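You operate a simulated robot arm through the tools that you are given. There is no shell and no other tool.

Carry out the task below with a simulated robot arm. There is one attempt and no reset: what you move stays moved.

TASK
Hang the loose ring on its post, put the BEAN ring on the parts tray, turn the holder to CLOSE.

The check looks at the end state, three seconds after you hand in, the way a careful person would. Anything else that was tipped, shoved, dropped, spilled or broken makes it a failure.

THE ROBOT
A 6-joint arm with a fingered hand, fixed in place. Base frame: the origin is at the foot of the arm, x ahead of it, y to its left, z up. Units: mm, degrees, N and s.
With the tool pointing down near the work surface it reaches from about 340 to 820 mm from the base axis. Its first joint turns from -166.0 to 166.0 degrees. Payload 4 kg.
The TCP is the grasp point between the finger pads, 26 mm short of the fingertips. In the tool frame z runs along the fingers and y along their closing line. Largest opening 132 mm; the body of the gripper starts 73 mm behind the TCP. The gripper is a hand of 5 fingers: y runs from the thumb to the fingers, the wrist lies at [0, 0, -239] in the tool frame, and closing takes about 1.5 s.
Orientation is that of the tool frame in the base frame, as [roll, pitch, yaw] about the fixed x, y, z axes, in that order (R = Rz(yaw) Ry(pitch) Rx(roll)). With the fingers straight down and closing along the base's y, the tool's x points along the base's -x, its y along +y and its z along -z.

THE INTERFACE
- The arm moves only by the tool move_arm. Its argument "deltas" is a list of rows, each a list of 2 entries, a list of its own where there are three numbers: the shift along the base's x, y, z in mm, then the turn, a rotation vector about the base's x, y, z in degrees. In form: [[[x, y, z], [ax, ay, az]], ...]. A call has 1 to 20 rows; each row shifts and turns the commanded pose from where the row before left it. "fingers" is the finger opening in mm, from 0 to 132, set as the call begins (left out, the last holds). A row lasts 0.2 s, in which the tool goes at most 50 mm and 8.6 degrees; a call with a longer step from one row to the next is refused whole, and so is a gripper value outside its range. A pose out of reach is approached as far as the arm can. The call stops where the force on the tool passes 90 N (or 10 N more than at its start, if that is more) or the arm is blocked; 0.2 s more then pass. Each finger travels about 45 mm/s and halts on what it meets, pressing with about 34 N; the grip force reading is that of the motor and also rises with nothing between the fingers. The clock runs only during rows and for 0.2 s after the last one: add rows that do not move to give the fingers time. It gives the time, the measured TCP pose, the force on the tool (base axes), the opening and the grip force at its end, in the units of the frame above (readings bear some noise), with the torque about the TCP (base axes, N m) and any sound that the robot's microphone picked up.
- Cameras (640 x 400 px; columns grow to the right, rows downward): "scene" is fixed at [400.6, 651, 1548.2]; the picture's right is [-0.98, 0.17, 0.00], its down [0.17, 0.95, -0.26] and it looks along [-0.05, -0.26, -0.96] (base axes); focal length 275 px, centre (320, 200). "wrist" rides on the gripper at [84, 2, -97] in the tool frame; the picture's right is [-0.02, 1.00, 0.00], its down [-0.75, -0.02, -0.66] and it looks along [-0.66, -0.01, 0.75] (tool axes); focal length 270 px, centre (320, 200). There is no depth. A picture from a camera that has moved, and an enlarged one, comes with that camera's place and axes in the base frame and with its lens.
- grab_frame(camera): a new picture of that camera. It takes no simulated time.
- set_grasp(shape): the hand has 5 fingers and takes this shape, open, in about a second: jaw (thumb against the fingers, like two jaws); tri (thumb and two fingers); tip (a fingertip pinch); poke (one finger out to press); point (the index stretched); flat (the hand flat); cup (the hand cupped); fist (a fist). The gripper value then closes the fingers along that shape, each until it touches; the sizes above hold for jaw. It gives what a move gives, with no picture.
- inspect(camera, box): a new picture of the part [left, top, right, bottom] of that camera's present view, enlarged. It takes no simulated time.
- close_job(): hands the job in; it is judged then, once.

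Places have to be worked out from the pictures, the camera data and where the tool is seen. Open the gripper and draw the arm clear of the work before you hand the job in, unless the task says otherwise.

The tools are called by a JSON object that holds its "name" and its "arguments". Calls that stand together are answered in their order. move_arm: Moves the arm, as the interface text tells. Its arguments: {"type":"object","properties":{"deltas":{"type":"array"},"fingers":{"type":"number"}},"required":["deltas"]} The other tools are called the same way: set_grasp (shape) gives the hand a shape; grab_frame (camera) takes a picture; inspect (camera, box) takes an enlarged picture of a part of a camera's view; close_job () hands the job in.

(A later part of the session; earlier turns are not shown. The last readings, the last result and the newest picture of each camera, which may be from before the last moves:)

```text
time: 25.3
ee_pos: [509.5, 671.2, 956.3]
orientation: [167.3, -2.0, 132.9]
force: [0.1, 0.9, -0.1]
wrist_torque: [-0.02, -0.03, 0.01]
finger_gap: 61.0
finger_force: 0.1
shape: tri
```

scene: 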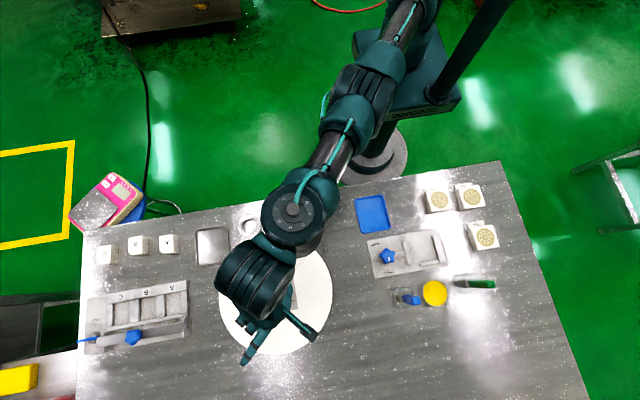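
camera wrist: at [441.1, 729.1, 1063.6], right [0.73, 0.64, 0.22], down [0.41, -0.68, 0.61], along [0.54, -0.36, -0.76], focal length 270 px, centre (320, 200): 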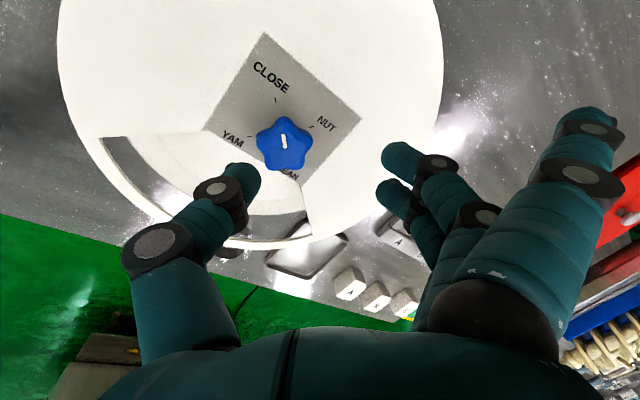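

That worked with the smaller tilt. I continue down in small steps to z≈930 and watch for any reach flag.

{"name": "move_arm", "arguments": {"deltas": [[[0, 0, -5], [0, 0, 0]], [[0, 0, -5], [0, 0, 0]], [[0, 0, -5], [0, 0, 0]], [[0, 0, -5], [0, 0, 0]], [[0, 0, -5], [0, 0, 0]], [[0, 0, 0], [0, 0, 0]]]}}

{"name": "grab_frame", "arguments": {"camera": "wrist"}}

```text
time: 26.7
ee_pos: [509.7, 671.4, 930.3]
orientation: [167.2, -2.0, 133.0]
force: [-0.1, -0.2, 0.1]
wrist_torque: [-0.01, 0.02, 0.01]
finger_gap: 60.6
finger_force: 0.0
shape: tri
```

```text
taken
camera wrist: at [440.2, 717.9, 1028.0], right [0.73, 0.64, 0.22], down [0.41, -0.68, 0.61], along [0.54, -0.36, -0.76], focal length 270 px, centre (320, 200)
```

wrist: 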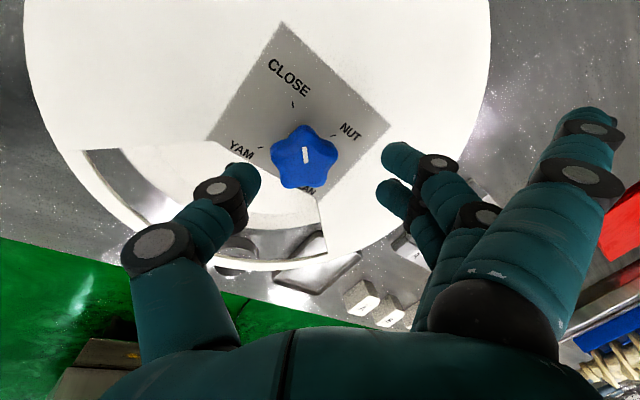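

On the knob axis at z=930. I descend to about z=908 so the fingertips straddle the knob.

{"name": "move_arm", "arguments": {"deltas": [[[0, 0, -5], [0, 0, 0]], [[0, 0, -5], [0, 0, 0]], [[0, 0, -4], [0, 0, 0]], [[0, 0, -4], [0, 0, 0]], [[0, 0, -4], [0, 0, 0]], [[0, 0, 0], [0, 0, 0]]]}}

{"name": "grab_frame", "arguments": {"camera": "wrist"}}

{"name": "inspect", "arguments": {"camera": "wrist", "box": [200, 80, 440, 260]}}

```text
time: 28.1
ee_pos: [510.4, 672.2, 910.1]
orientation: [167.6, -1.5, 132.8]
force: [-0.2, -1.3, 0.0]
wrist_torque: [-0.02, 0.0, -0.02]
finger_gap: 61.1
finger_force: 0.0
shape: tri
```

```text
taken
camera wrist: at [439.9, 720.4, 1007.6], right [0.73, 0.64, 0.21], down [0.41, -0.67, 0.62], along [0.54, -0.37, -0.76], focal length 270 px, centre (320, 200)
```

wrist: 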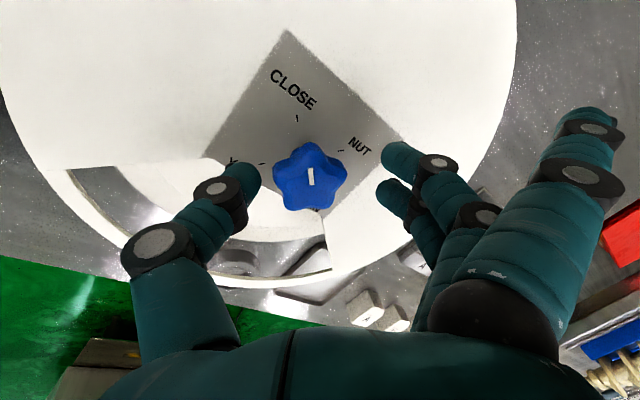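

```text
2.22 times, centred on (320, 170) of wrist
camera zoom: at [439.9, 720.4, 1007.6], right [0.73, 0.64, 0.21], down [0.41, -0.67, 0.62], along [0.54, -0.37, -0.76], focal length 601 px, centre (320, 267)
```

zoom: 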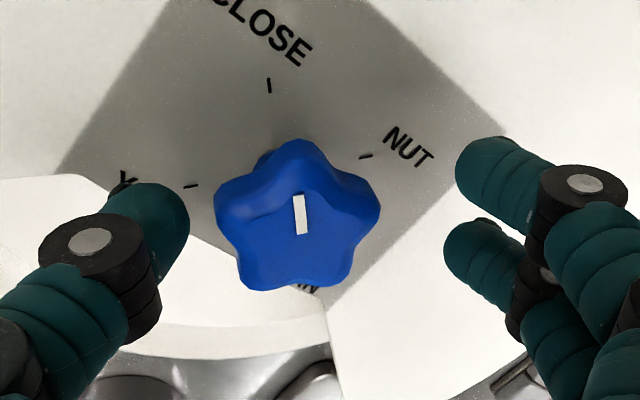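

The knob sits between thumb and the two fingers. I close gently and wait for contact.

{"name": "move_arm", "arguments": {"deltas": [[[0, 0, 0], [0, 0, 0]], [[0, 0, 0], [0, 0, 0]], [[0, 0, 0], [0, 0, 0]], [[0, 0, 0], [0, 0, 0]], [[0, 0, 0], [0, 0, 0]], [[0, 0, 0], [0, 0, 0]]], "fingers": 20}}

{"name": "inspect", "arguments": {"camera": "wrist", "box": [200, 80, 440, 260]}}

```text
time: 29.5
ee_pos: [510.4, 671.9, 909.0]
orientation: [167.7, -1.6, 132.8]
force: [-1.6, 1.5, -2.6]
wrist_torque: [-0.01, 0.14, 0.04]
finger_gap: 28.5
finger_force: 34.3
shape: tri
```

```text
2.22 times, centred on (320, 170) of wrist
camera zoom: at [439.8, 720.5, 1007.4], right [0.73, 0.64, 0.21], down [0.41, -0.67, 0.62], along [0.54, -0.37, -0.76], focal length 601 px, centre (320, 267)
```

zoom: 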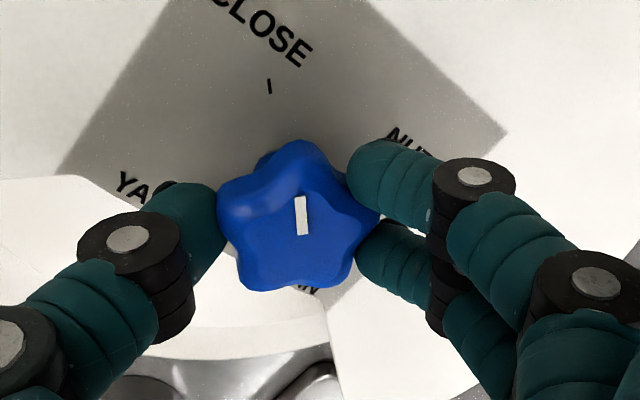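

Firm grip on the knob (gap 28.5 mm, 34 N). I start turning counter-clockwise (seen from above) about the tool axis by 16° and check that the knob follows.

{"name": "move_arm", "arguments": {"deltas": [[[0, 0, 0], [-0.55, -0.66, 3.91]], [[0, 0, 0], [-0.55, -0.66, 3.91]], [[0, 0, 0], [-0.55, -0.66, 3.91]], [[0, 0, 0], [-0.55, -0.66, 3.91]], [[0, 0, 0], [0, 0, 0]]]}}

{"name": "inspect", "arguments": {"camera": "wrist", "box": [200, 80, 440, 260]}}

```text
time: 30.7
ee_pos: [508.9, 673.0, 910.1]
orientation: [167.7, 1.9, 148.6]
force: [-13.2, 3.0, -4.5]
wrist_torque: [-0.06, 0.42, -0.05]
finger_gap: 28.4
finger_force: 34.3
shape: tri
```

```text
2.22 times, centred on (320, 170) of wrist
camera zoom: at [424.4, 703.4, 1002.7], right [0.52, 0.83, 0.21], down [0.54, -0.51, 0.66], along [0.66, -0.23, -0.72], focal length 601 px, centre (320, 267)
```

zoom: 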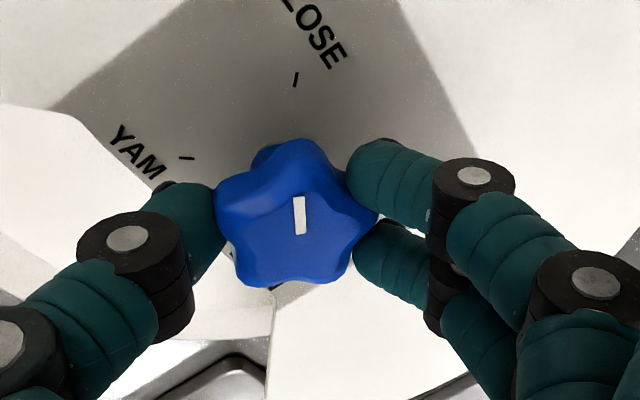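

The knob follows the hand rigidly with modest force. I continue another 36°.

{"name": "move_arm", "arguments": {"deltas": [[[0, 0, 0], [-0.55, -0.66, 3.91]], [[0, 0, 0], [-0.55, -0.66, 3.91]], [[0, 0, 0], [-0.55, -0.66, 3.91]], [[0, 0, 0], [-0.55, -0.66, 3.91]], [[0, 0, 0], [-0.55, -0.66, 3.91]], [[0, 0, 0], [-0.55, -0.66, 3.91]], [[0, 0, 0], [-0.55, -0.66, 3.91]], [[0, 0, 0], [-0.55, -0.66, 3.91]], [[0, 0, 0], [-0.55, -0.66, 3.91]], [[0, 0, 0], [0, 0, 0]]]}}

{"name": "grab_frame", "arguments": {"camera": "wrist"}}

{"name": "inspect", "arguments": {"camera": "wrist", "box": [200, 80, 440, 260]}}

```text
time: 32.9
ee_pos: [507.4, 672.2, 908.9]
orientation: [171.3, 8.1, -175.7]
force: [-38.3, 0.4, 6.2]
wrist_torque: [0.14, 0.84, -0.09]
finger_gap: 28.4
finger_force: 34.3
shape: tri
```

```text
taken
camera wrist: at [411.3, 653.3, 992.5], right [-0.08, 0.99, 0.15], down [0.66, -0.07, 0.75], along [0.75, 0.16, -0.64], focal length 270 px, centre (320, 200)
```

wrist: 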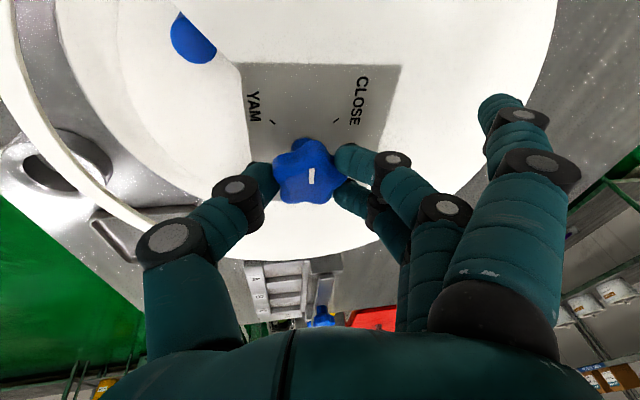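

```text
2.22 times, centred on (320, 170) of wrist
camera zoom: at [411.3, 653.3, 992.5], right [-0.08, 0.99, 0.15], down [0.66, -0.07, 0.75], along [0.75, 0.16, -0.64], focal length 601 px, centre (320, 267)
```

zoom: 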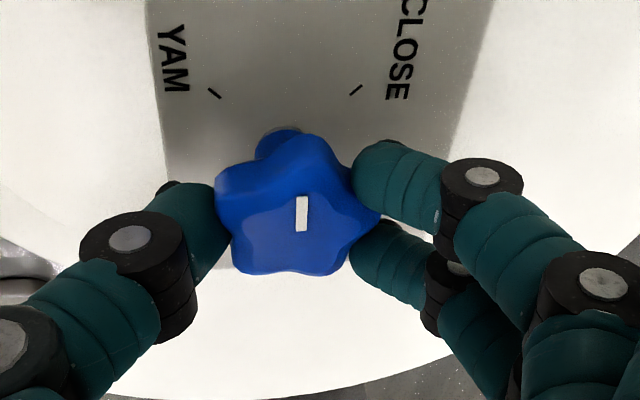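

The turntable follows (the blue-topped YAM post is coming into the window), but a −38 N side load has built up because my grip centre is ~3 mm off the knob axis. I finish the remaining turn while easing the position along.

{"name": "move_arm", "arguments": {"deltas": [[[-1.5, 0, 0], [0, 0, 0]], [[-1.5, 0, 0], [-0.55, -0.66, 3.91]], [[-0.25, -0.2, 0], [-0.55, -0.66, 3.91]], [[-0.25, -0.2, 0], [-0.55, -0.66, 3.91]], [[-0.25, -0.2, 0], [-0.55, -0.66, 3.91]], [[-0.25, -0.2, 0], [-0.55, -0.66, 3.91]], [[-0.25, -0.2, 0], [-0.55, -0.66, 3.91]], [[-0.25, -0.2, 0], [-0.55, -0.66, 3.91]], [[-0.25, -0.2, 0], [-0.55, -0.66, 3.91]], [[0, 0, 0], [0, 0, 0]]]}}

{"name": "grab_frame", "arguments": {"camera": "wrist"}}

{"name": "inspect", "arguments": {"camera": "wrist", "box": [200, 80, 440, 260]}}

{"name": "inspect", "arguments": {"camera": "scene", "box": [220, 230, 340, 310]}}

```text
time: 35.1
ee_pos: [505.1, 670.9, 908.8]
orientation: [177.0, 11.5, -143.6]
force: [-8.2, 12.0, 3.2]
wrist_torque: [0.67, 0.67, 0.02]
finger_gap: 28.0
finger_force: 34.1
shape: tri
```

```text
taken
camera wrist: at [425.0, 607.2, 987.6], right [-0.59, 0.81, 0.05], down [0.52, 0.32, 0.79], along [0.62, 0.49, -0.61], focal length 270 px, centre (320, 200)
```

wrist: 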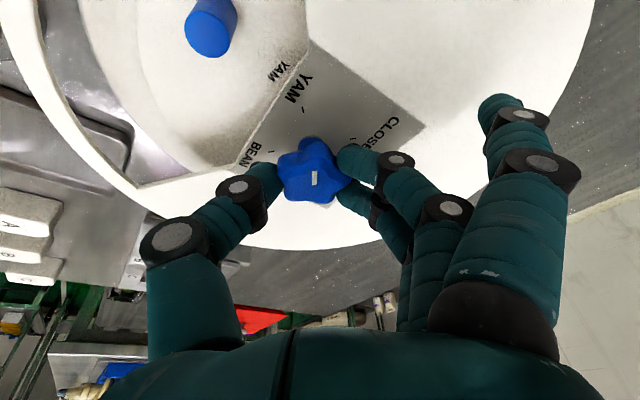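

```text
2.22 times, centred on (320, 170) of wrist
camera zoom: at [425.0, 607.2, 987.6], right [-0.59, 0.81, 0.05], down [0.52, 0.32, 0.79], along [0.62, 0.49, -0.61], focal length 601 px, centre (320, 267)
```

zoom: 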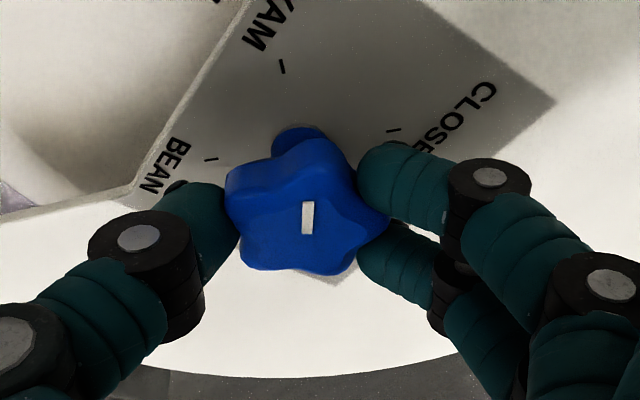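

```text
5.00 times, centred on (280, 270) of scene
camera zoom: at [400.6, 651.0, 1548.2], right [-0.98, 0.17, 0.0], down [0.17, 0.95, -0.26], along [-0.05, -0.26, -0.96], focal length 1377 px, centre (520, -150)
```

zoom: 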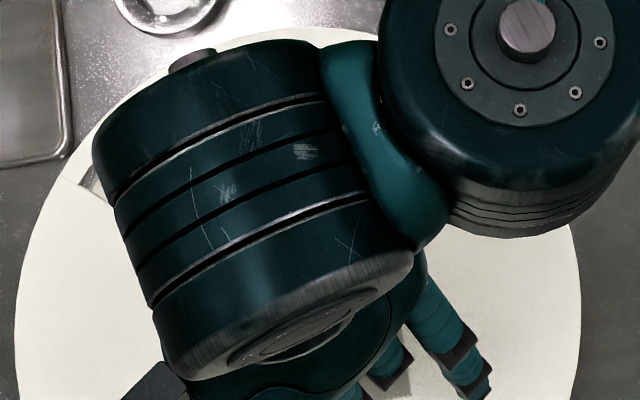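

Loads are low again and the hand has turned 85° in plan; the YAM post (blue, empty) is in the window. I add the last 5°.

{"name": "move_arm", "arguments": {"deltas": [[[-0.3, -0.3, 0], [-0.35, -0.42, 2.5]], [[-0.3, -0.3, 0], [-0.35, -0.42, 2.5]], [[0, 0, 0], [0, 0, 0]], [[0, 0, 0], [0, 0, 0]]]}}

{"name": "inspect", "arguments": {"camera": "wrist", "box": [200, 80, 440, 260]}}

```text
time: 36.1
ee_pos: [505.3, 669.0, 909.8]
orientation: [178.2, 11.7, -138.3]
force: [-5.6, 15.4, 3.5]
wrist_torque: [0.74, 0.63, 0.08]
finger_gap: 27.9
finger_force: 34.5
shape: tri
```

```text
2.22 times, centred on (320, 170) of wrist
camera zoom: at [429.3, 601.0, 987.3], right [-0.65, 0.75, 0.04], down [0.48, 0.37, 0.8], along [0.59, 0.54, -0.6], focal length 601 px, centre (320, 267)
```

zoom: 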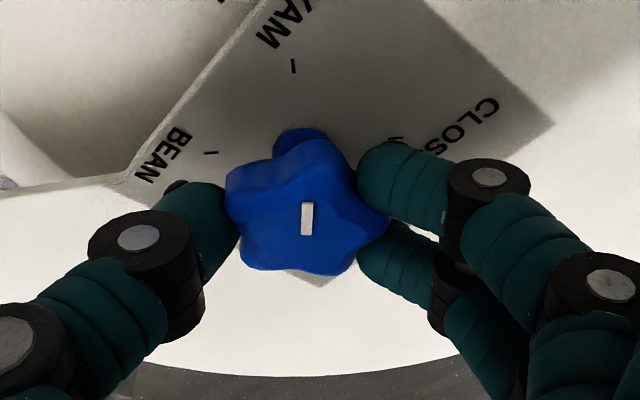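

Angle in plan is now ≈90°. I release the knob and rise 35 mm to check the marker.

{"name": "move_arm", "arguments": {"deltas": [[[0, 0, 0], [0, 0, 0]], [[0, 0, 0], [0, 0, 0]], [[0, 0, 0], [0, 0, 0]], [[0, 0, 0], [0, 0, 0]], [[0, 0, 5], [0, 0, 0]], [[0, 0, 10], [0, 0, 0]], [[0, 0, 10], [0, 0, 0]], [[0, 0, 10], [0, 0, 0]], [[0, 0, 0], [0, 0, 0]]], "fingers": 65}}

{"name": "grab_frame", "arguments": {"camera": "wrist"}}

{"name": "inspect", "arguments": {"camera": "wrist", "box": [200, 50, 440, 220]}}

```text
time: 38.1
ee_pos: [505.9, 669.6, 942.3]
orientation: [177.8, 11.7, -138.3]
force: [-0.4, 0.0, -0.2]
wrist_torque: [-0.01, -0.01, 0.01]
finger_gap: 64.1
finger_force: 0.1
shape: tri
```

```text
taken
camera wrist: at [430.5, 600.6, 1021.0], right [-0.66, 0.75, 0.04], down [0.48, 0.37, 0.8], along [0.59, 0.54, -0.6], focal length 270 px, centre (320, 200)
```

wrist: 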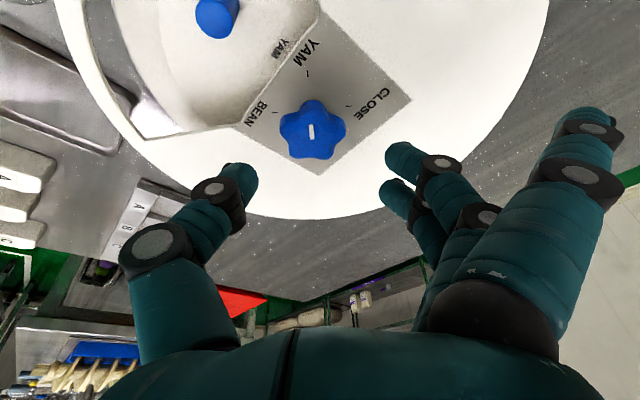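

```text
2.35 times, centred on (320, 135) of wrist
camera zoom: at [430.5, 600.6, 1021.0], right [-0.66, 0.75, 0.04], down [0.48, 0.37, 0.8], along [0.59, 0.54, -0.6], focal length 636 px, centre (320, 353)
```

zoom: 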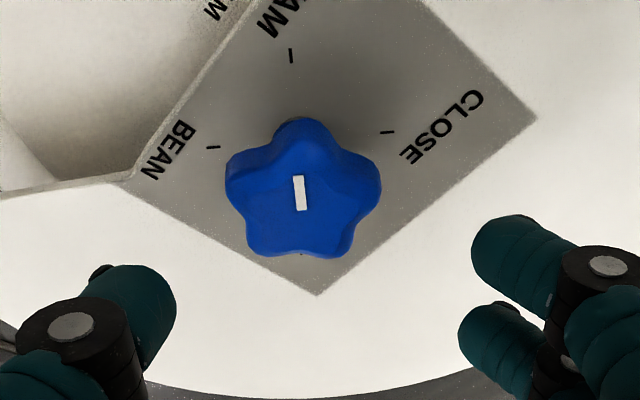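

The marker lines up with YAM. I back the arm off up and inward, take out the tilt, and then check from the scene camera.

{"name": "move_arm", "arguments": {"deltas": [[[0, 0, 15], [0, 0, 0]], [[-10, -15, 15], [0, 0, 0]], [[-15, -25, 15], [-4.8, 3.6, 0]], [[-15, -25, 15], [-4.8, 3.6, 0]], [[-15, -25, 15], [0, 0, 0]], [[-15, -25, 10], [0, 0, 0]], [[-10, -25, 0], [0, 0, 0]], [[-10, -25, 0], [0, 0, 0]], [[-10, -25, 0], [0, 0, 0]], [[0, 0, 0], [0, 0, 0]]]}}

{"name": "grab_frame", "arguments": {"camera": "scene"}}

{"name": "inspect", "arguments": {"camera": "scene", "box": [210, 230, 340, 320]}}

{"name": "grab_frame", "arguments": {"camera": "wrist"}}

```text
time: 40.3
ee_pos: [428.1, 519.0, 1048.3]
orientation: [-179.8, -0.2, -138.0]
force: [0.3, 0.5, -0.9]
wrist_torque: [0.04, 0.01, 0.02]
finger_gap: 64.1
finger_force: 0.1
shape: tri
out of reach, approached as far as the arm can: row 7, 8, 9
```

```text
taken
```

scene: 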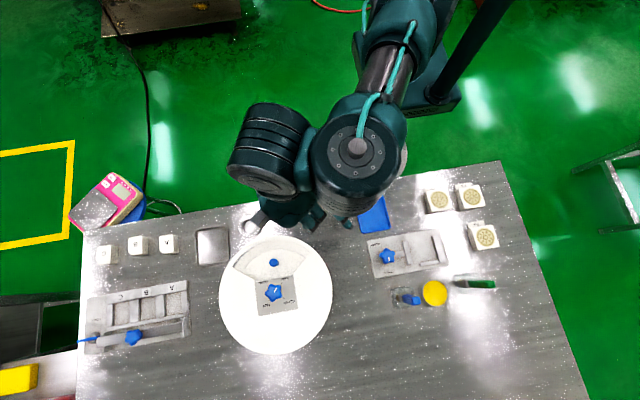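

```text
4.44 times, centred on (275, 275) of scene
camera zoom: at [400.6, 651.0, 1548.2], right [-0.98, 0.17, 0.0], down [0.17, 0.95, -0.26], along [-0.05, -0.26, -0.96], focal length 1224 px, centre (520, -133)
```

zoom: 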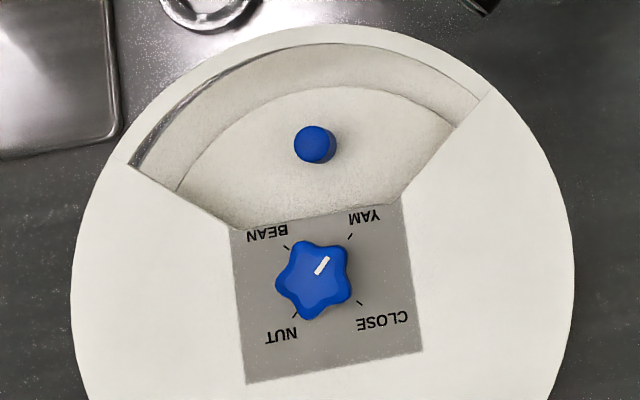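

```text
taken
camera wrist: at [363.8, 465.0, 1147.0], right [-0.65, 0.76, 0.0], down [0.57, 0.49, 0.66], along [0.5, 0.43, -0.75], focal length 270 px, centre (320, 200)
```

wrist: 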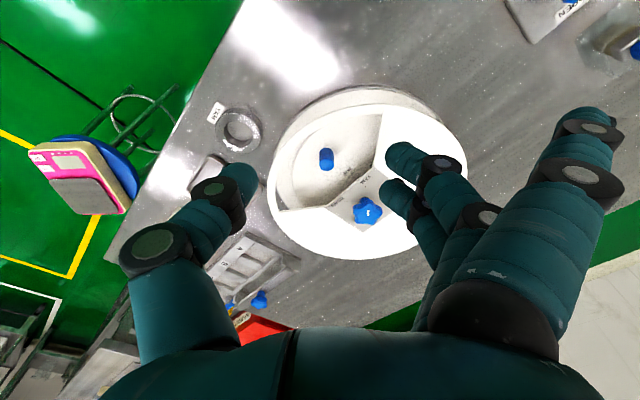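

The YAM post is centred in the window. I zoom the scene on the knob to verify its alignment and on the post and window for their geometry.

{"name": "inspect", "arguments": {"camera": "scene", "box": [245, 270, 305, 315]}}

{"name": "inspect", "arguments": {"camera": "scene", "box": [230, 230, 320, 290]}}

{"name": "inspect", "arguments": {"camera": "wrist", "box": [200, 80, 460, 260]}}

```text
8.89 times, centred on (275, 292) of scene
camera zoom: at [400.6, 651.0, 1548.2], right [-0.98, 0.17, 0.0], down [0.17, 0.95, -0.26], along [-0.05, -0.26, -0.96], focal length 2448 px, centre (720, -622)
```

zoom: 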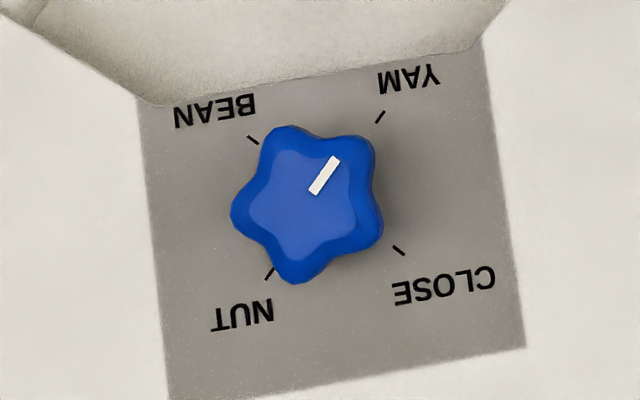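

```text
6.67 times, centred on (275, 260) of scene
camera zoom: at [400.6, 651.0, 1548.2], right [-0.98, 0.17, 0.0], down [0.17, 0.95, -0.26], along [-0.05, -0.26, -0.96], focal length 1836 px, centre (620, -200)
```

zoom: 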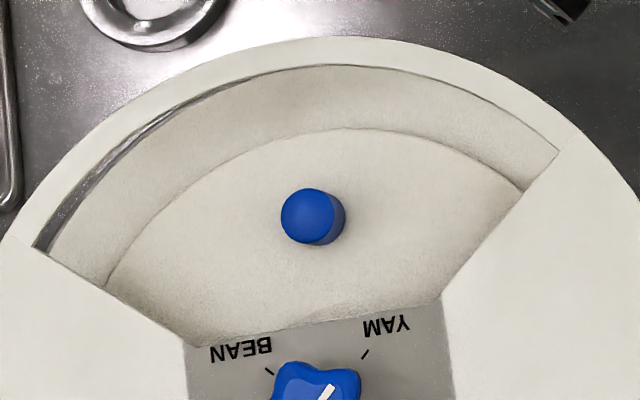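

```text
2.22 times, centred on (330, 170) of wrist
camera zoom: at [363.8, 465.0, 1147.0], right [-0.65, 0.76, 0.0], down [0.57, 0.49, 0.66], along [0.5, 0.43, -0.75], focal length 601 px, centre (298, 267)
```

zoom: 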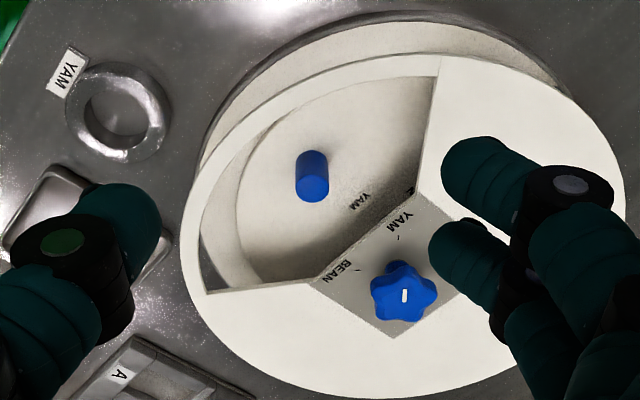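

The knob is at YAM (within ~2°) and the post stands at about (508, 602), top z≈857. Now I go for the loose ring: I move above it with yaw −90 (thumb toward +x, fingers toward −x).

{"name": "move_arm", "arguments": {"deltas": [[[10, 0, -5], [0, 0, 6]], [[15, -2, -5], [0, 0, 6]], [[15, -3, -5], [0, 0, 6]], [[15, -3, -5], [0, 0, 6]], [[15, -3, -5], [0, 0, 6]], [[15, -3, -5], [0, 0, 6]], [[15, -3, -5], [0, 0, 6]], [[15, -3, -5], [0, 0, 6]], [[10, -5, -5], [0, 0, 0]], [[5, 0, -5], [0, 0, 0]], [[0, 0, 0], [0, 0, 0]]], "fingers": 90}}

{"name": "grab_frame", "arguments": {"camera": "wrist"}}

{"name": "grab_frame", "arguments": {"camera": "scene"}}

```text
time: 42.7
ee_pos: [565.8, 501.3, 1003.8]
orientation: [179.9, -0.3, -90.1]
force: [0.0, -0.5, 0.3]
wrist_torque: [-0.03, 0.04, 0.02]
finger_gap: 89.9
finger_force: 0.1
shape: tri
out of reach, approached as far as the arm can: row 5, 7
```

```text
taken
camera wrist: at [563.8, 417.3, 1101.3], right [-1.0, 0.02, 0.0], down [0.02, 0.76, 0.66], along [0.01, 0.65, -0.76], focal length 270 px, centre (320, 200)
```

wrist: 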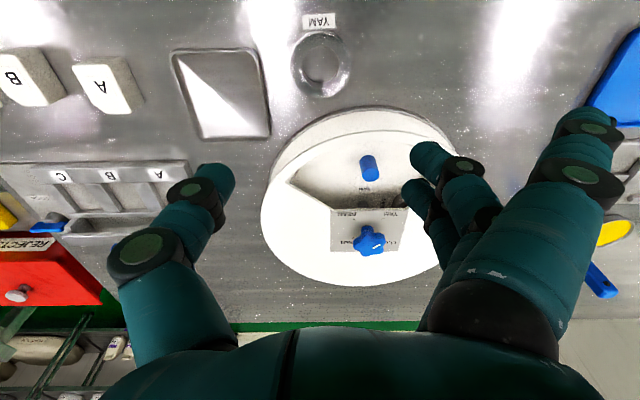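

```text
taken
```

scene: 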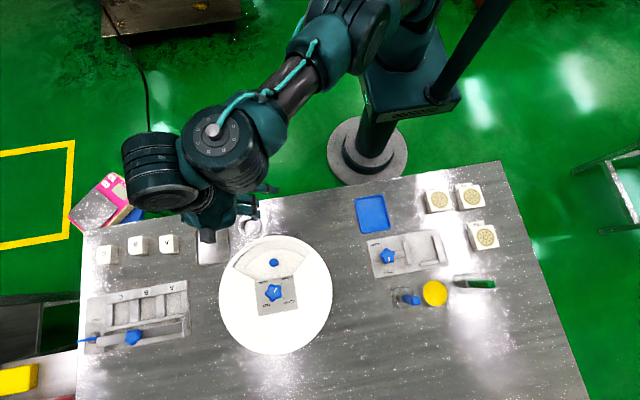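

I zoom on the ring from this near view to fix its position, height and tag.

{"name": "inspect", "arguments": {"camera": "wrist", "box": [260, 0, 380, 110]}}

{"name": "inspect", "arguments": {"camera": "scene", "box": [225, 205, 275, 245]}}

{"name": "inspect", "arguments": {"camera": "wrist", "box": [250, 100, 460, 260]}}

```text
3.64 times, centred on (320, 55) of wrist
camera zoom: at [563.8, 417.3, 1101.3], right [-1.0, 0.02, 0.0], down [0.02, 0.76, 0.66], along [0.01, 0.65, -0.76], focal length 983 px, centre (320, 727)
```

zoom: 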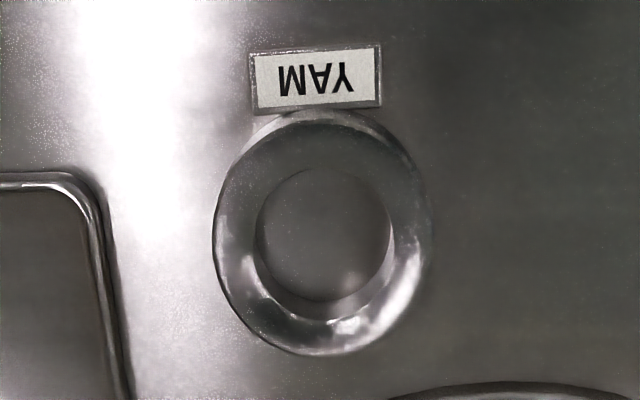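

```text
10.00 times, centred on (250, 225) of scene
camera zoom: at [400.6, 651.0, 1548.2], right [-0.98, 0.17, 0.0], down [0.17, 0.95, -0.26], along [-0.05, -0.26, -0.96], focal length 2754 px, centre (1020, -50)
```

zoom: 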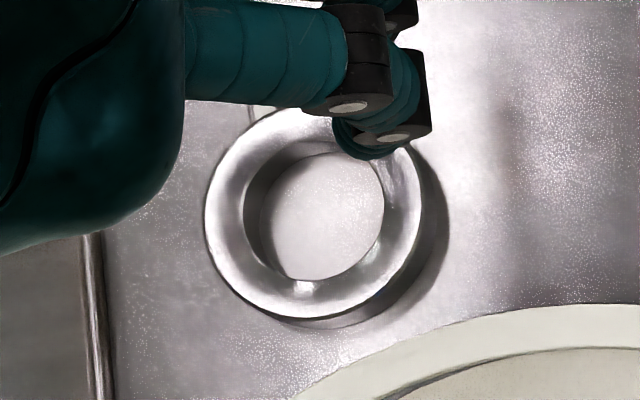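

```text
2.50 times, centred on (355, 180) of wrist
camera zoom: at [563.8, 417.3, 1101.3], right [-1.0, 0.02, 0.0], down [0.02, 0.76, 0.66], along [0.01, 0.65, -0.76], focal length 676 px, centre (232, 250)
```

zoom: 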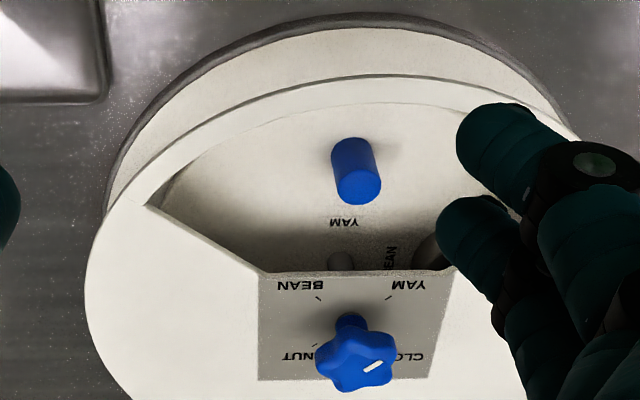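

The ring's top is at about (563.5, 493, 818), OD≈58, hole≈36, on a table at z≈800; its tag points toward −y. I go down to z≈900 over it with yaw −105 (thumb clear of the steel tray) and recheck.

{"name": "move_arm", "arguments": {"deltas": [[[-1, -4, -15], [0, 0, -5]], [[-1, -4, -15], [0, 0, -5]], [[0, 0, -15], [0, 0, -5]], [[0, 0, -15], [0, 0, 0]], [[0, 0, -15], [0, 0, 0]], [[0, 0, -15], [0, 0, 0]], [[0, 0, -13], [0, 0, 0]], [[0, 0, 0], [0, 0, 0]]], "fingers": 74}}

{"name": "grab_frame", "arguments": {"camera": "wrist"}}

{"name": "inspect", "arguments": {"camera": "wrist", "box": [180, 80, 460, 260]}}

{"name": "inspect", "arguments": {"camera": "scene", "box": [180, 170, 340, 290]}}

```text
time: 44.5
ee_pos: [582.7, 514.0, 913.0]
orientation: [-179.9, -0.2, -105.1]
force: [1.0, 0.4, -0.6]
wrist_torque: [-0.02, 0.02, -0.01]
finger_gap: 75.3
finger_force: 0.0
shape: tri
out of reach, approached as far as the arm can: row 1, 2, 4, 5, 6, 7
```

```text
taken
camera wrist: at [558.3, 434.8, 1010.4], right [-0.96, 0.28, 0.0], down [0.21, 0.72, 0.66], along [0.18, 0.63, -0.76], focal length 270 px, centre (320, 200)
```

wrist: 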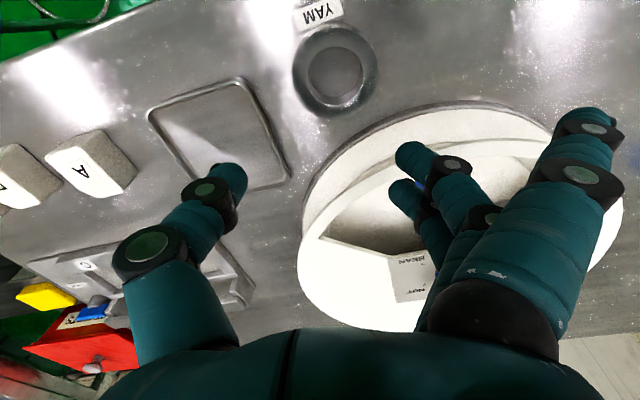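

```text
2.22 times, centred on (320, 170) of wrist
camera zoom: at [558.3, 434.8, 1010.4], right [-0.96, 0.28, 0.0], down [0.21, 0.72, 0.66], along [0.18, 0.63, -0.76], focal length 601 px, centre (320, 267)
```

zoom: 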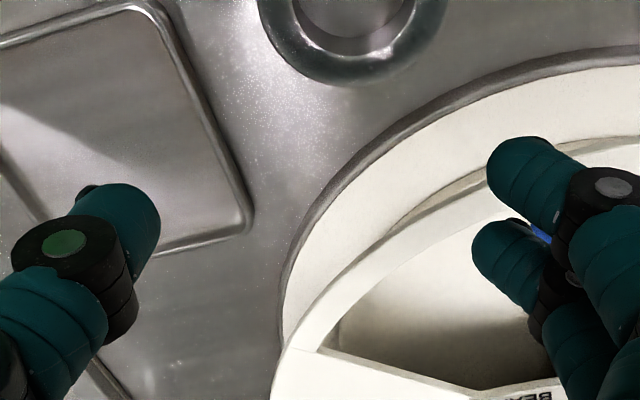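

```text
3.33 times, centred on (260, 230) of scene
camera zoom: at [400.6, 651.0, 1548.2], right [-0.98, 0.17, 0.0], down [0.17, 0.95, -0.26], along [-0.05, -0.26, -0.96], focal length 918 px, centre (520, 100)
```

zoom: 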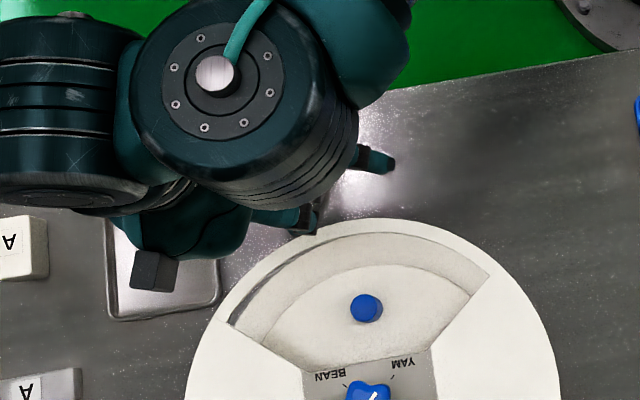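

The rows may be failing because of step size near a wrist singularity rather than true reach, since small steps worked before. I creep toward the ring centre in 4 mm steps at this height.

{"name": "move_arm", "arguments": {"deltas": [[[-2.7, -3, 0], [0, 0, 0]], [[-2.7, -3, 0], [0, 0, 0]], [[-2.7, -3, 0], [0, 0, 0]], [[-2.7, -3, 0], [0, 0, 0]], [[-2.7, -3, 0], [0, 0, 0]], [[-2.7, -3, 0], [0, 0, 0]], [[-2.7, -3, 0], [0, 0, 0]], [[0, 0, 0], [0, 0, 0]]]}}

```text
time: 46.3
ee_pos: [581.4, 514.3, 914.5]
orientation: [-180.0, -0.2, -105.0]
force: [-0.8, -0.3, 0.3]
wrist_torque: [-0.02, 0.0, 0.03]
finger_gap: 74.8
finger_force: 0.0
shape: tri
out of reach, approached as far as the arm can: row 1, 2, 4, 5, 6, 7
```

It refuses inward motion while sliding along a sphere – that looks like a straight-elbow singularity. I try to break out by moving up and inward together with larger steps.

{"name": "move_arm", "arguments": {"deltas": [[[0, 0, 30], [0, 0, 0]], [[0, 0, 30], [0, 0, 0]], [[-15, -15, 30], [0, 0, 0]], [[-15, -15, 30], [0, 0, 0]], [[-15, -15, 20], [0, 0, 0]], [[0, 0, 0], [0, 0, 0]]]}}

{"name": "grab_frame", "arguments": {"camera": "scene"}}

```text
time: 47.7
ee_pos: [536.7, 470.4, 1055.7]
orientation: [-179.9, 0.0, -105.1]
force: [1.0, 0.4, -0.7]
wrist_torque: [-0.04, 0.01, -0.05]
finger_gap: 74.7
finger_force: 0.1
shape: tri
```

```text
taken
```

scene: 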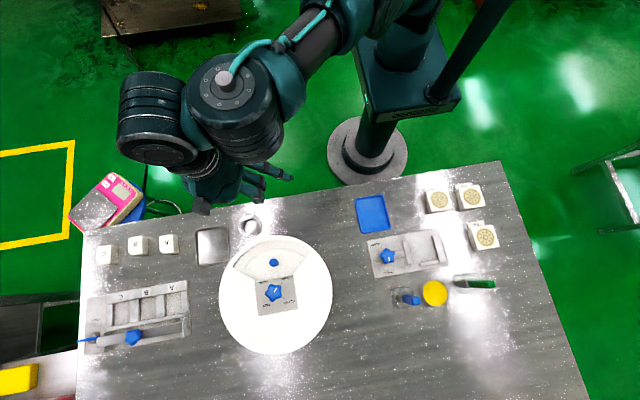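

Moving up freed it. I now go down on a smaller radius first (well inside the arm's sphere), then approach the ring outward.

{"name": "move_arm", "arguments": {"deltas": [[[-10, -8, 0], [0, 0, 0]], [[-10, -8, -5], [0, 0, 0]], [[0, 0, -15], [0, 0, 0]], [[0, 0, -20], [0, 0, 0]], [[0, 0, -20], [0, 0, 0]], [[0, 0, -20], [0, 0, 0]], [[0, 0, -20], [0, 0, 0]], [[0, 0, -20], [0, 0, 0]], [[0, 0, -20], [0, 0, 0]], [[0, 0, -10], [0, 0, 0]], [[0, 0, 0], [0, 0, 0]]]}}

{"name": "grab_frame", "arguments": {"camera": "wrist"}}

```text
time: 50.1
ee_pos: [565.8, 511.1, 951.5]
orientation: [180.0, -0.2, -105.0]
force: [-0.8, 0.3, 0.2]
wrist_torque: [0.02, 0.03, 0.01]
finger_gap: 75.1
finger_force: 0.0
shape: tri
out of reach, approached as far as the arm can: row 1, 2, 3, 4, 5, 6, 7, 8, 9, 10
```

```text
taken
camera wrist: at [542.3, 431.7, 1049.1], right [-0.96, 0.28, 0.0], down [0.21, 0.72, 0.66], along [0.18, 0.63, -0.75], focal length 270 px, centre (320, 200)
```

wrist: 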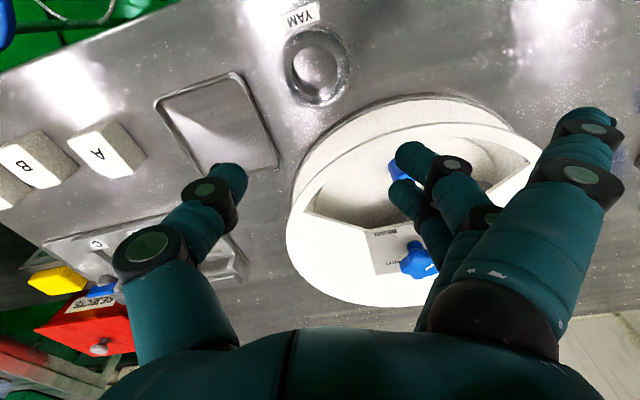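

The readings fit a wrist singularity: with the tool exactly vertical and forearm level, the wrist's first axis is parallel to the tool and the arm locks on a surface. I rise a little and look at the current arm geometry before escaping with a deliberate tilt.

{"name": "move_arm", "arguments": {"deltas": [[[0, 0, 20], [0, 0, 0]], [[0, 0, 20], [0, 0, 0]], [[0, 0, 10], [0, 0, 0]], [[0, 0, 0], [0, 0, 0]]]}}

{"name": "grab_frame", "arguments": {"camera": "scene"}}

```text
time: 51.1
ee_pos: [566.7, 513.2, 1001.9]
orientation: [-179.9, 0.0, -105.2]
force: [0.2, -0.2, -0.2]
wrist_torque: [-0.01, 0.0, -0.05]
finger_gap: 74.8
finger_force: 0.1
shape: tri
```

```text
taken
```

scene: 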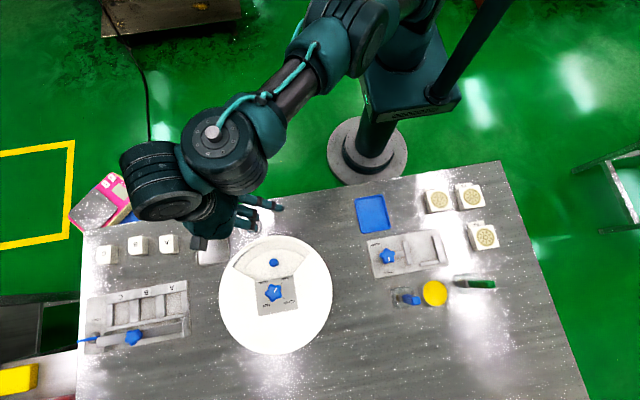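

The pattern fits the hand's roll joint being at its limit while the wrist's first axis is swung sideways. I tilt the fingers 12° along the present wrist offset direction (to leave the singular pose), then rotate that tilt about vertical to point straight outward.

{"name": "move_arm", "arguments": {"deltas": [[[0, 0, 0], [0.42, -3.98, 0]], [[0, 0, 0], [0.42, -3.98, 0]], [[0, 0, 0], [0.42, -3.98, 0]], [[0, 0, 0], [0, 0, 0]]]}}

{"name": "grab_frame", "arguments": {"camera": "scene"}}

```text
time: 52.1
ee_pos: [576.7, 525.9, 1008.6]
orientation: [-168.7, 4.1, -104.7]
force: [0.5, 0.2, 0.0]
wrist_torque: [0.01, 0.01, 0.03]
finger_gap: 74.5
finger_force: 0.1
shape: tri
out of reach, approached as far as the arm can: row 2, 3
```

```text
taken
```

scene: 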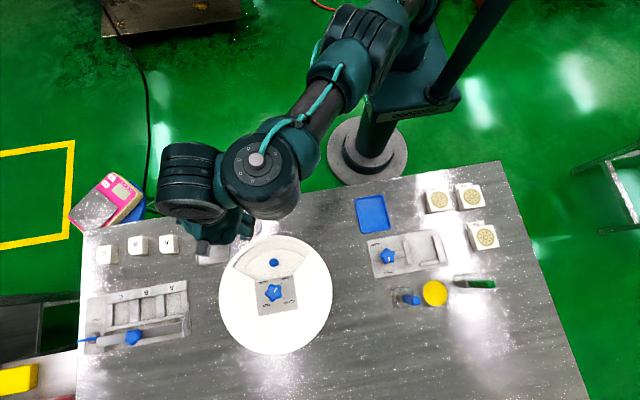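

The tilt made it drift outward, consistent with the roll joint at its limit. I unwind the roll by spinning the hand clockwise 36° about its own axis.

{"name": "move_arm", "arguments": {"deltas": [[[0, 0, 0], [1.24, 0.11, -5.87]], [[0, 0, 0], [1.24, 0.11, -5.87]], [[0, 0, 0], [1.24, 0.11, -5.87]], [[0, 0, 0], [1.24, 0.11, -5.87]], [[0, 0, 0], [1.24, 0.11, -5.87]], [[0, 0, 0], [1.24, 0.11, -5.87]], [[0, 0, 0], [0, 0, 0]]]}}

{"name": "move_arm", "arguments": {"deltas": [[[-8, -8, 0], [0, 0, 0]], [[-8, -8, 0], [0, 0, 0]], [[-8, -8, 0], [0, 0, 0]], [[0, 0, 0], [0, 0, 0]]]}}

{"name": "grab_frame", "arguments": {"camera": "scene"}}

```text
time: 53.7
ee_pos: [576.6, 524.8, 1009.8]
orientation: [-173.2, 10.3, -140.6]
force: [0.2, 0.0, 0.6]
wrist_torque: [0.0, -0.06, -0.04]
finger_gap: 74.8
finger_force: 0.0
shape: tri
```

```text
time: 54.7
ee_pos: [556.7, 504.3, 1013.3]
orientation: [-173.2, 9.8, -140.6]
force: [0.3, 0.3, -0.2]
wrist_torque: [-0.01, 0.02, 0.05]
finger_gap: 74.7
finger_force: 0.1
shape: tri
out of reach, approached as far as the arm can: row 3
```

```text
taken
```

scene: 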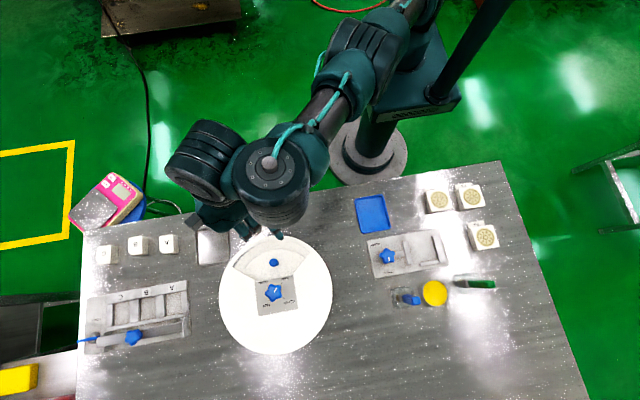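

Roll unwound and motion is freer. Now I rotate the whole hand about vertical by +40° so the tilt points straight outward and the wrist swings back in line with the forearm.

{"name": "move_arm", "arguments": {"deltas": [[[0, 0, 0], [0, 0, 5]], [[0, 0, 0], [0, 0, 5]], [[0, 0, 0], [0, 0, 5]], [[0, 0, 0], [0, 0, 5]], [[0, 0, 0], [0, 0, 5]], [[0, 0, 0], [0, 0, 5]], [[0, 0, 0], [0, 0, 5]], [[0, 0, 0], [0, 0, 5]], [[0, 0, 0], [0, 0, 0]]]}}

{"name": "grab_frame", "arguments": {"camera": "scene"}}

```text
time: 56.7
ee_pos: [491.9, 568.5, 1019.3]
orientation: [-172.1, 9.9, -121.6]
force: [0.8, 0.7, 0.9]
wrist_torque: [-0.01, 0.0, 0.0]
finger_gap: 74.6
finger_force: 0.1
shape: tri
out of reach, approached as far as the arm can: row 1, 2, 3, 4, 5, 6, 7, 8
```

```text
taken
```

scene: 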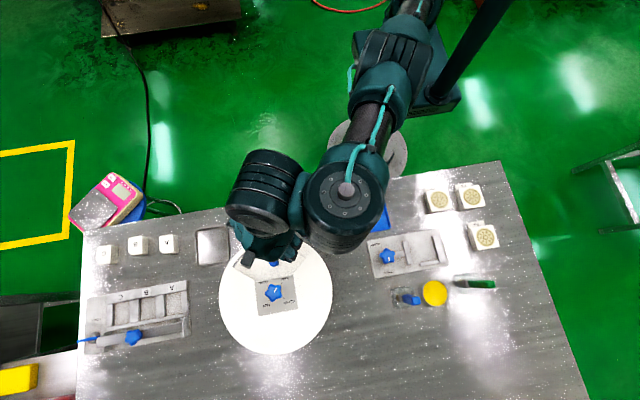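

The whole arm swung instead, so the roll joint is still at its stop. I unwind the roll much further (−80° about the tool axis) before anything else.

{"name": "move_arm", "arguments": {"deltas": [[[0, 0, 0], [1.65, 0.58, -7.81]], [[0, 0, 0], [1.65, 0.58, -7.81]], [[0, 0, 0], [1.65, 0.58, -7.81]], [[0, 0, 0], [1.65, 0.58, -7.81]], [[0, 0, 0], [1.65, 0.58, -7.81]], [[0, 0, 0], [1.65, 0.58, -7.81]], [[0, 0, 0], [1.65, 0.58, -7.81]], [[0, 0, 0], [1.65, 0.58, -7.81]], [[0, 0, 0], [1.65, 0.58, -7.81]], [[0, 0, 0], [1.65, 0.58, -7.81]], [[0, 0, 0], [0, 0, 0]]]}}

{"name": "move_arm", "arguments": {"deltas": [[[0, 0, 0], [0, 0, 5]], [[0, 0, 0], [0, 0, 5]], [[0, 0, 0], [0, 0, 5]], [[0, 0, 0], [0, 0, 5]], [[0, 0, 0], [0, 0, 5]], [[0, 0, 0], [0, 0, 5]], [[0, 0, 0], [0, 0, 0]]]}}

{"name": "grab_frame", "arguments": {"camera": "scene"}}

```text
time: 59.1
ee_pos: [493.4, 568.2, 1020.3]
orientation: [171.4, 9.3, 156.8]
force: [0.7, 0.0, 0.0]
wrist_torque: [-0.02, -0.01, 0.03]
finger_gap: 74.1
finger_force: 0.1
shape: tri
```

```text
time: 60.7
ee_pos: [498.5, 574.6, 1024.0]
orientation: [171.6, 9.3, -173.1]
force: [-0.2, -0.4, -0.8]
wrist_torque: [0.0, 0.03, -0.03]
finger_gap: 74.3
finger_force: 0.0
shape: tri
out of reach, approached as far as the arm can: row 2, 5
```

```text
taken
```

scene: 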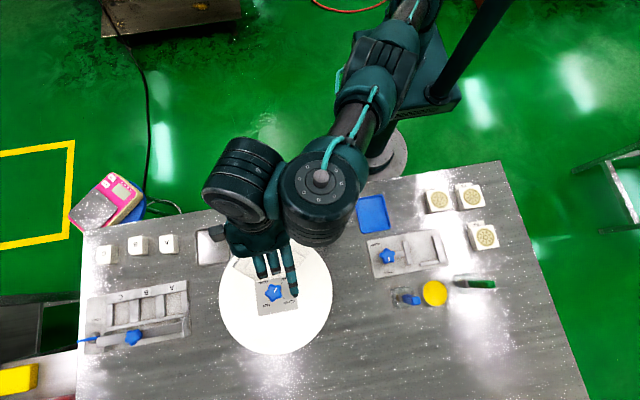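

Orientation follows now. To get the wrist back in line with the forearm I take the tilt out and move outward to the edge of reach at z≈960 over the holder (fingertips stay ~35 mm above the knob).

{"name": "move_arm", "arguments": {"deltas": [[[0, 0, 0], [-3.16, 2.72, 0]], [[0, 0, 0], [-3.16, 2.72, 0]], [[0, 0, 0], [-3.16, 2.72, 0]], [[4, 5, -15], [0, 0, 0]], [[4, 5, -15], [0, 0, 0]], [[4, 5, -15], [0, 0, 0]], [[4, 5, -10], [0, 0, 0]], [[5, 6, 0], [0, 0, 0]], [[5, 6, 0], [0, 0, 0]], [[5, 6, 0], [0, 0, 0]], [[5, 6, 0], [0, 0, 0]], [[0, 0, 0], [0, 0, 0]]]}}

{"name": "grab_frame", "arguments": {"camera": "scene"}}

```text
time: 63.3
ee_pos: [522.4, 605.8, 966.7]
orientation: [179.9, 0.0, -172.4]
force: [0.8, -0.8, -0.2]
wrist_torque: [0.0, 0.01, -0.01]
finger_gap: 74.6
finger_force: 0.0
shape: tri
out of reach, approached as far as the arm can: row 10, 11
```

```text
taken
```

scene: 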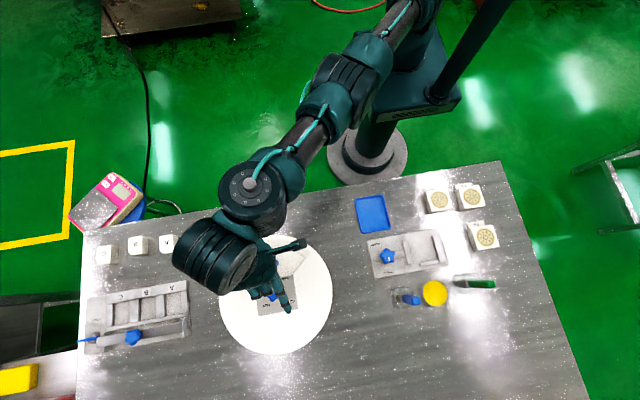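

The wrist is back in line (r=800, z=967). I add an 8° outward tilt to stay clear of the singularity, then move inward toward the ring while keeping height.

{"name": "move_arm", "arguments": {"deltas": [[[0, 0, 0], [3.03, -2.61, 0]], [[0, 0, 0], [3.03, -2.61, 0]], [[0, -8, 0], [0, 0, 0]], [[3, -10, 0], [0, 0, 0]], [[4, -10, 0], [0, 0, 0]], [[5, -12, 0], [0, 0, 0]], [[5, -12, 0], [0, 0, 0]], [[5, -12, 0], [0, 0, 0]], [[5, -12, 0], [0, 0, 0]], [[5, -12, 0], [0, 0, 0]], [[5, -12, 0], [0, 0, 0]], [[4, -12, 0], [0, 0, 0]], [[0, 0, 0], [0, 0, 0]]]}}

{"name": "grab_frame", "arguments": {"camera": "scene"}}

```text
time: 66.1
ee_pos: [564.3, 493.1, 966.3]
orientation: [174.6, 5.9, -172.8]
force: [-0.2, 0.2, 0.5]
wrist_torque: [-0.01, -0.01, 0.02]
finger_gap: 74.4
finger_force: 0.0
shape: tri
```

```text
taken
```

scene: 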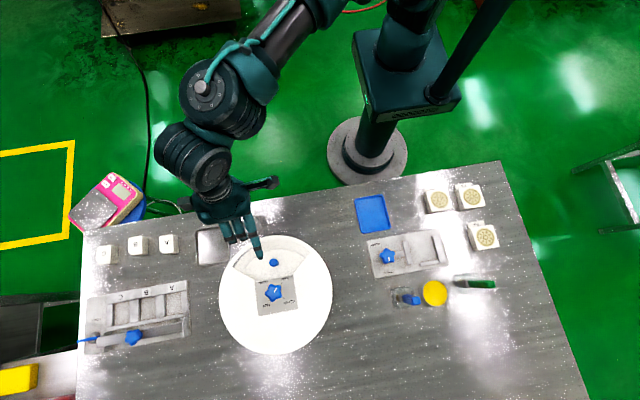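

No flags: the arm is in its regular configuration right above the ring. I spin the hand +67° about its axis to reach yaw ≈ −105.

{"name": "move_arm", "arguments": {"deltas": [[[0, 0, 0], [-0.6, -0.71, 6.63]], [[0, 0, 0], [-0.6, -0.71, 6.63]], [[0, 0, 0], [-0.6, -0.71, 6.63]], [[0, 0, 0], [-0.6, -0.71, 6.63]], [[0, 0, 0], [-0.6, -0.71, 6.63]], [[0, 0, 0], [-0.6, -0.71, 6.63]], [[0, 0, 0], [-0.6, -0.71, 6.63]], [[0, 0, 0], [-0.6, -0.71, 6.63]], [[0, 0, 0], [-0.6, -0.71, 6.63]], [[0, 0, 0], [-0.6, -0.71, 6.63]], [[0, 0, 0], [0, 0, 0]]]}}

{"name": "move_arm", "arguments": {"deltas": [[[0, 0, -15], [0, 0, 0]], [[0, 0, -15], [0, 0, 0]], [[0, 0, -15], [0, 0, 0]], [[0, 0, -15], [0, 0, 0]], [[0, 0, 0], [0, 0, 0]]]}}

{"name": "grab_frame", "arguments": {"camera": "scene"}}

{"name": "grab_frame", "arguments": {"camera": "wrist"}}

```text
time: 68.5
ee_pos: [563.1, 492.8, 967.3]
orientation: [-176.7, 7.4, -105.1]
force: [0.2, -0.6, 0.5]
wrist_torque: [0.03, -0.02, 0.0]
finger_gap: 74.2
finger_force: 0.1
shape: tri
```

```text
time: 69.7
ee_pos: [562.1, 493.0, 907.2]
orientation: [-176.7, 7.2, -105.3]
force: [-0.1, 0.2, -0.6]
wrist_torque: [0.03, 0.01, 0.01]
finger_gap: 74.5
finger_force: 0.1
shape: tri
```

```text
taken
```

scene: 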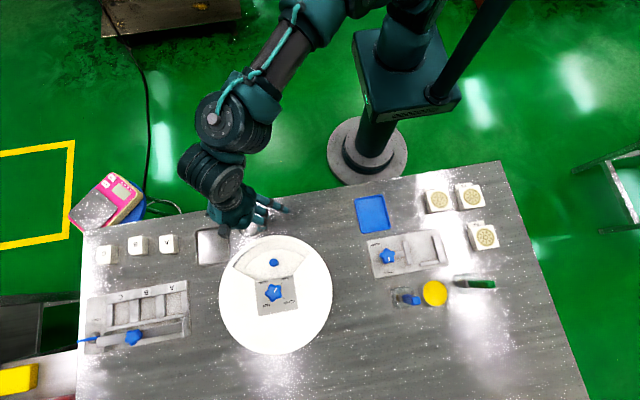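

```text
taken
camera wrist: at [529.3, 403.3, 992.9], right [-0.96, 0.29, -0.05], down [0.15, 0.65, 0.75], along [0.25, 0.71, -0.66], focal length 270 px, centre (320, 200)
```

wrist: 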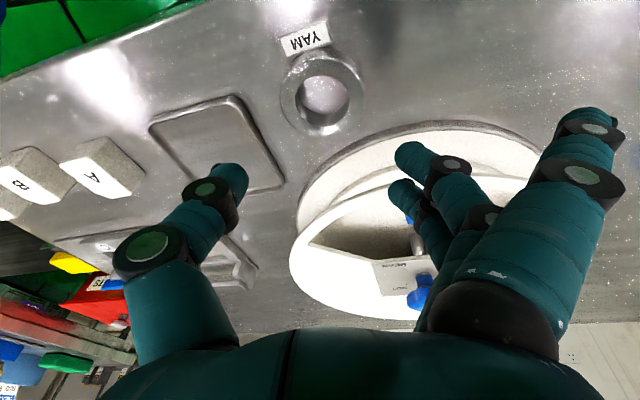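

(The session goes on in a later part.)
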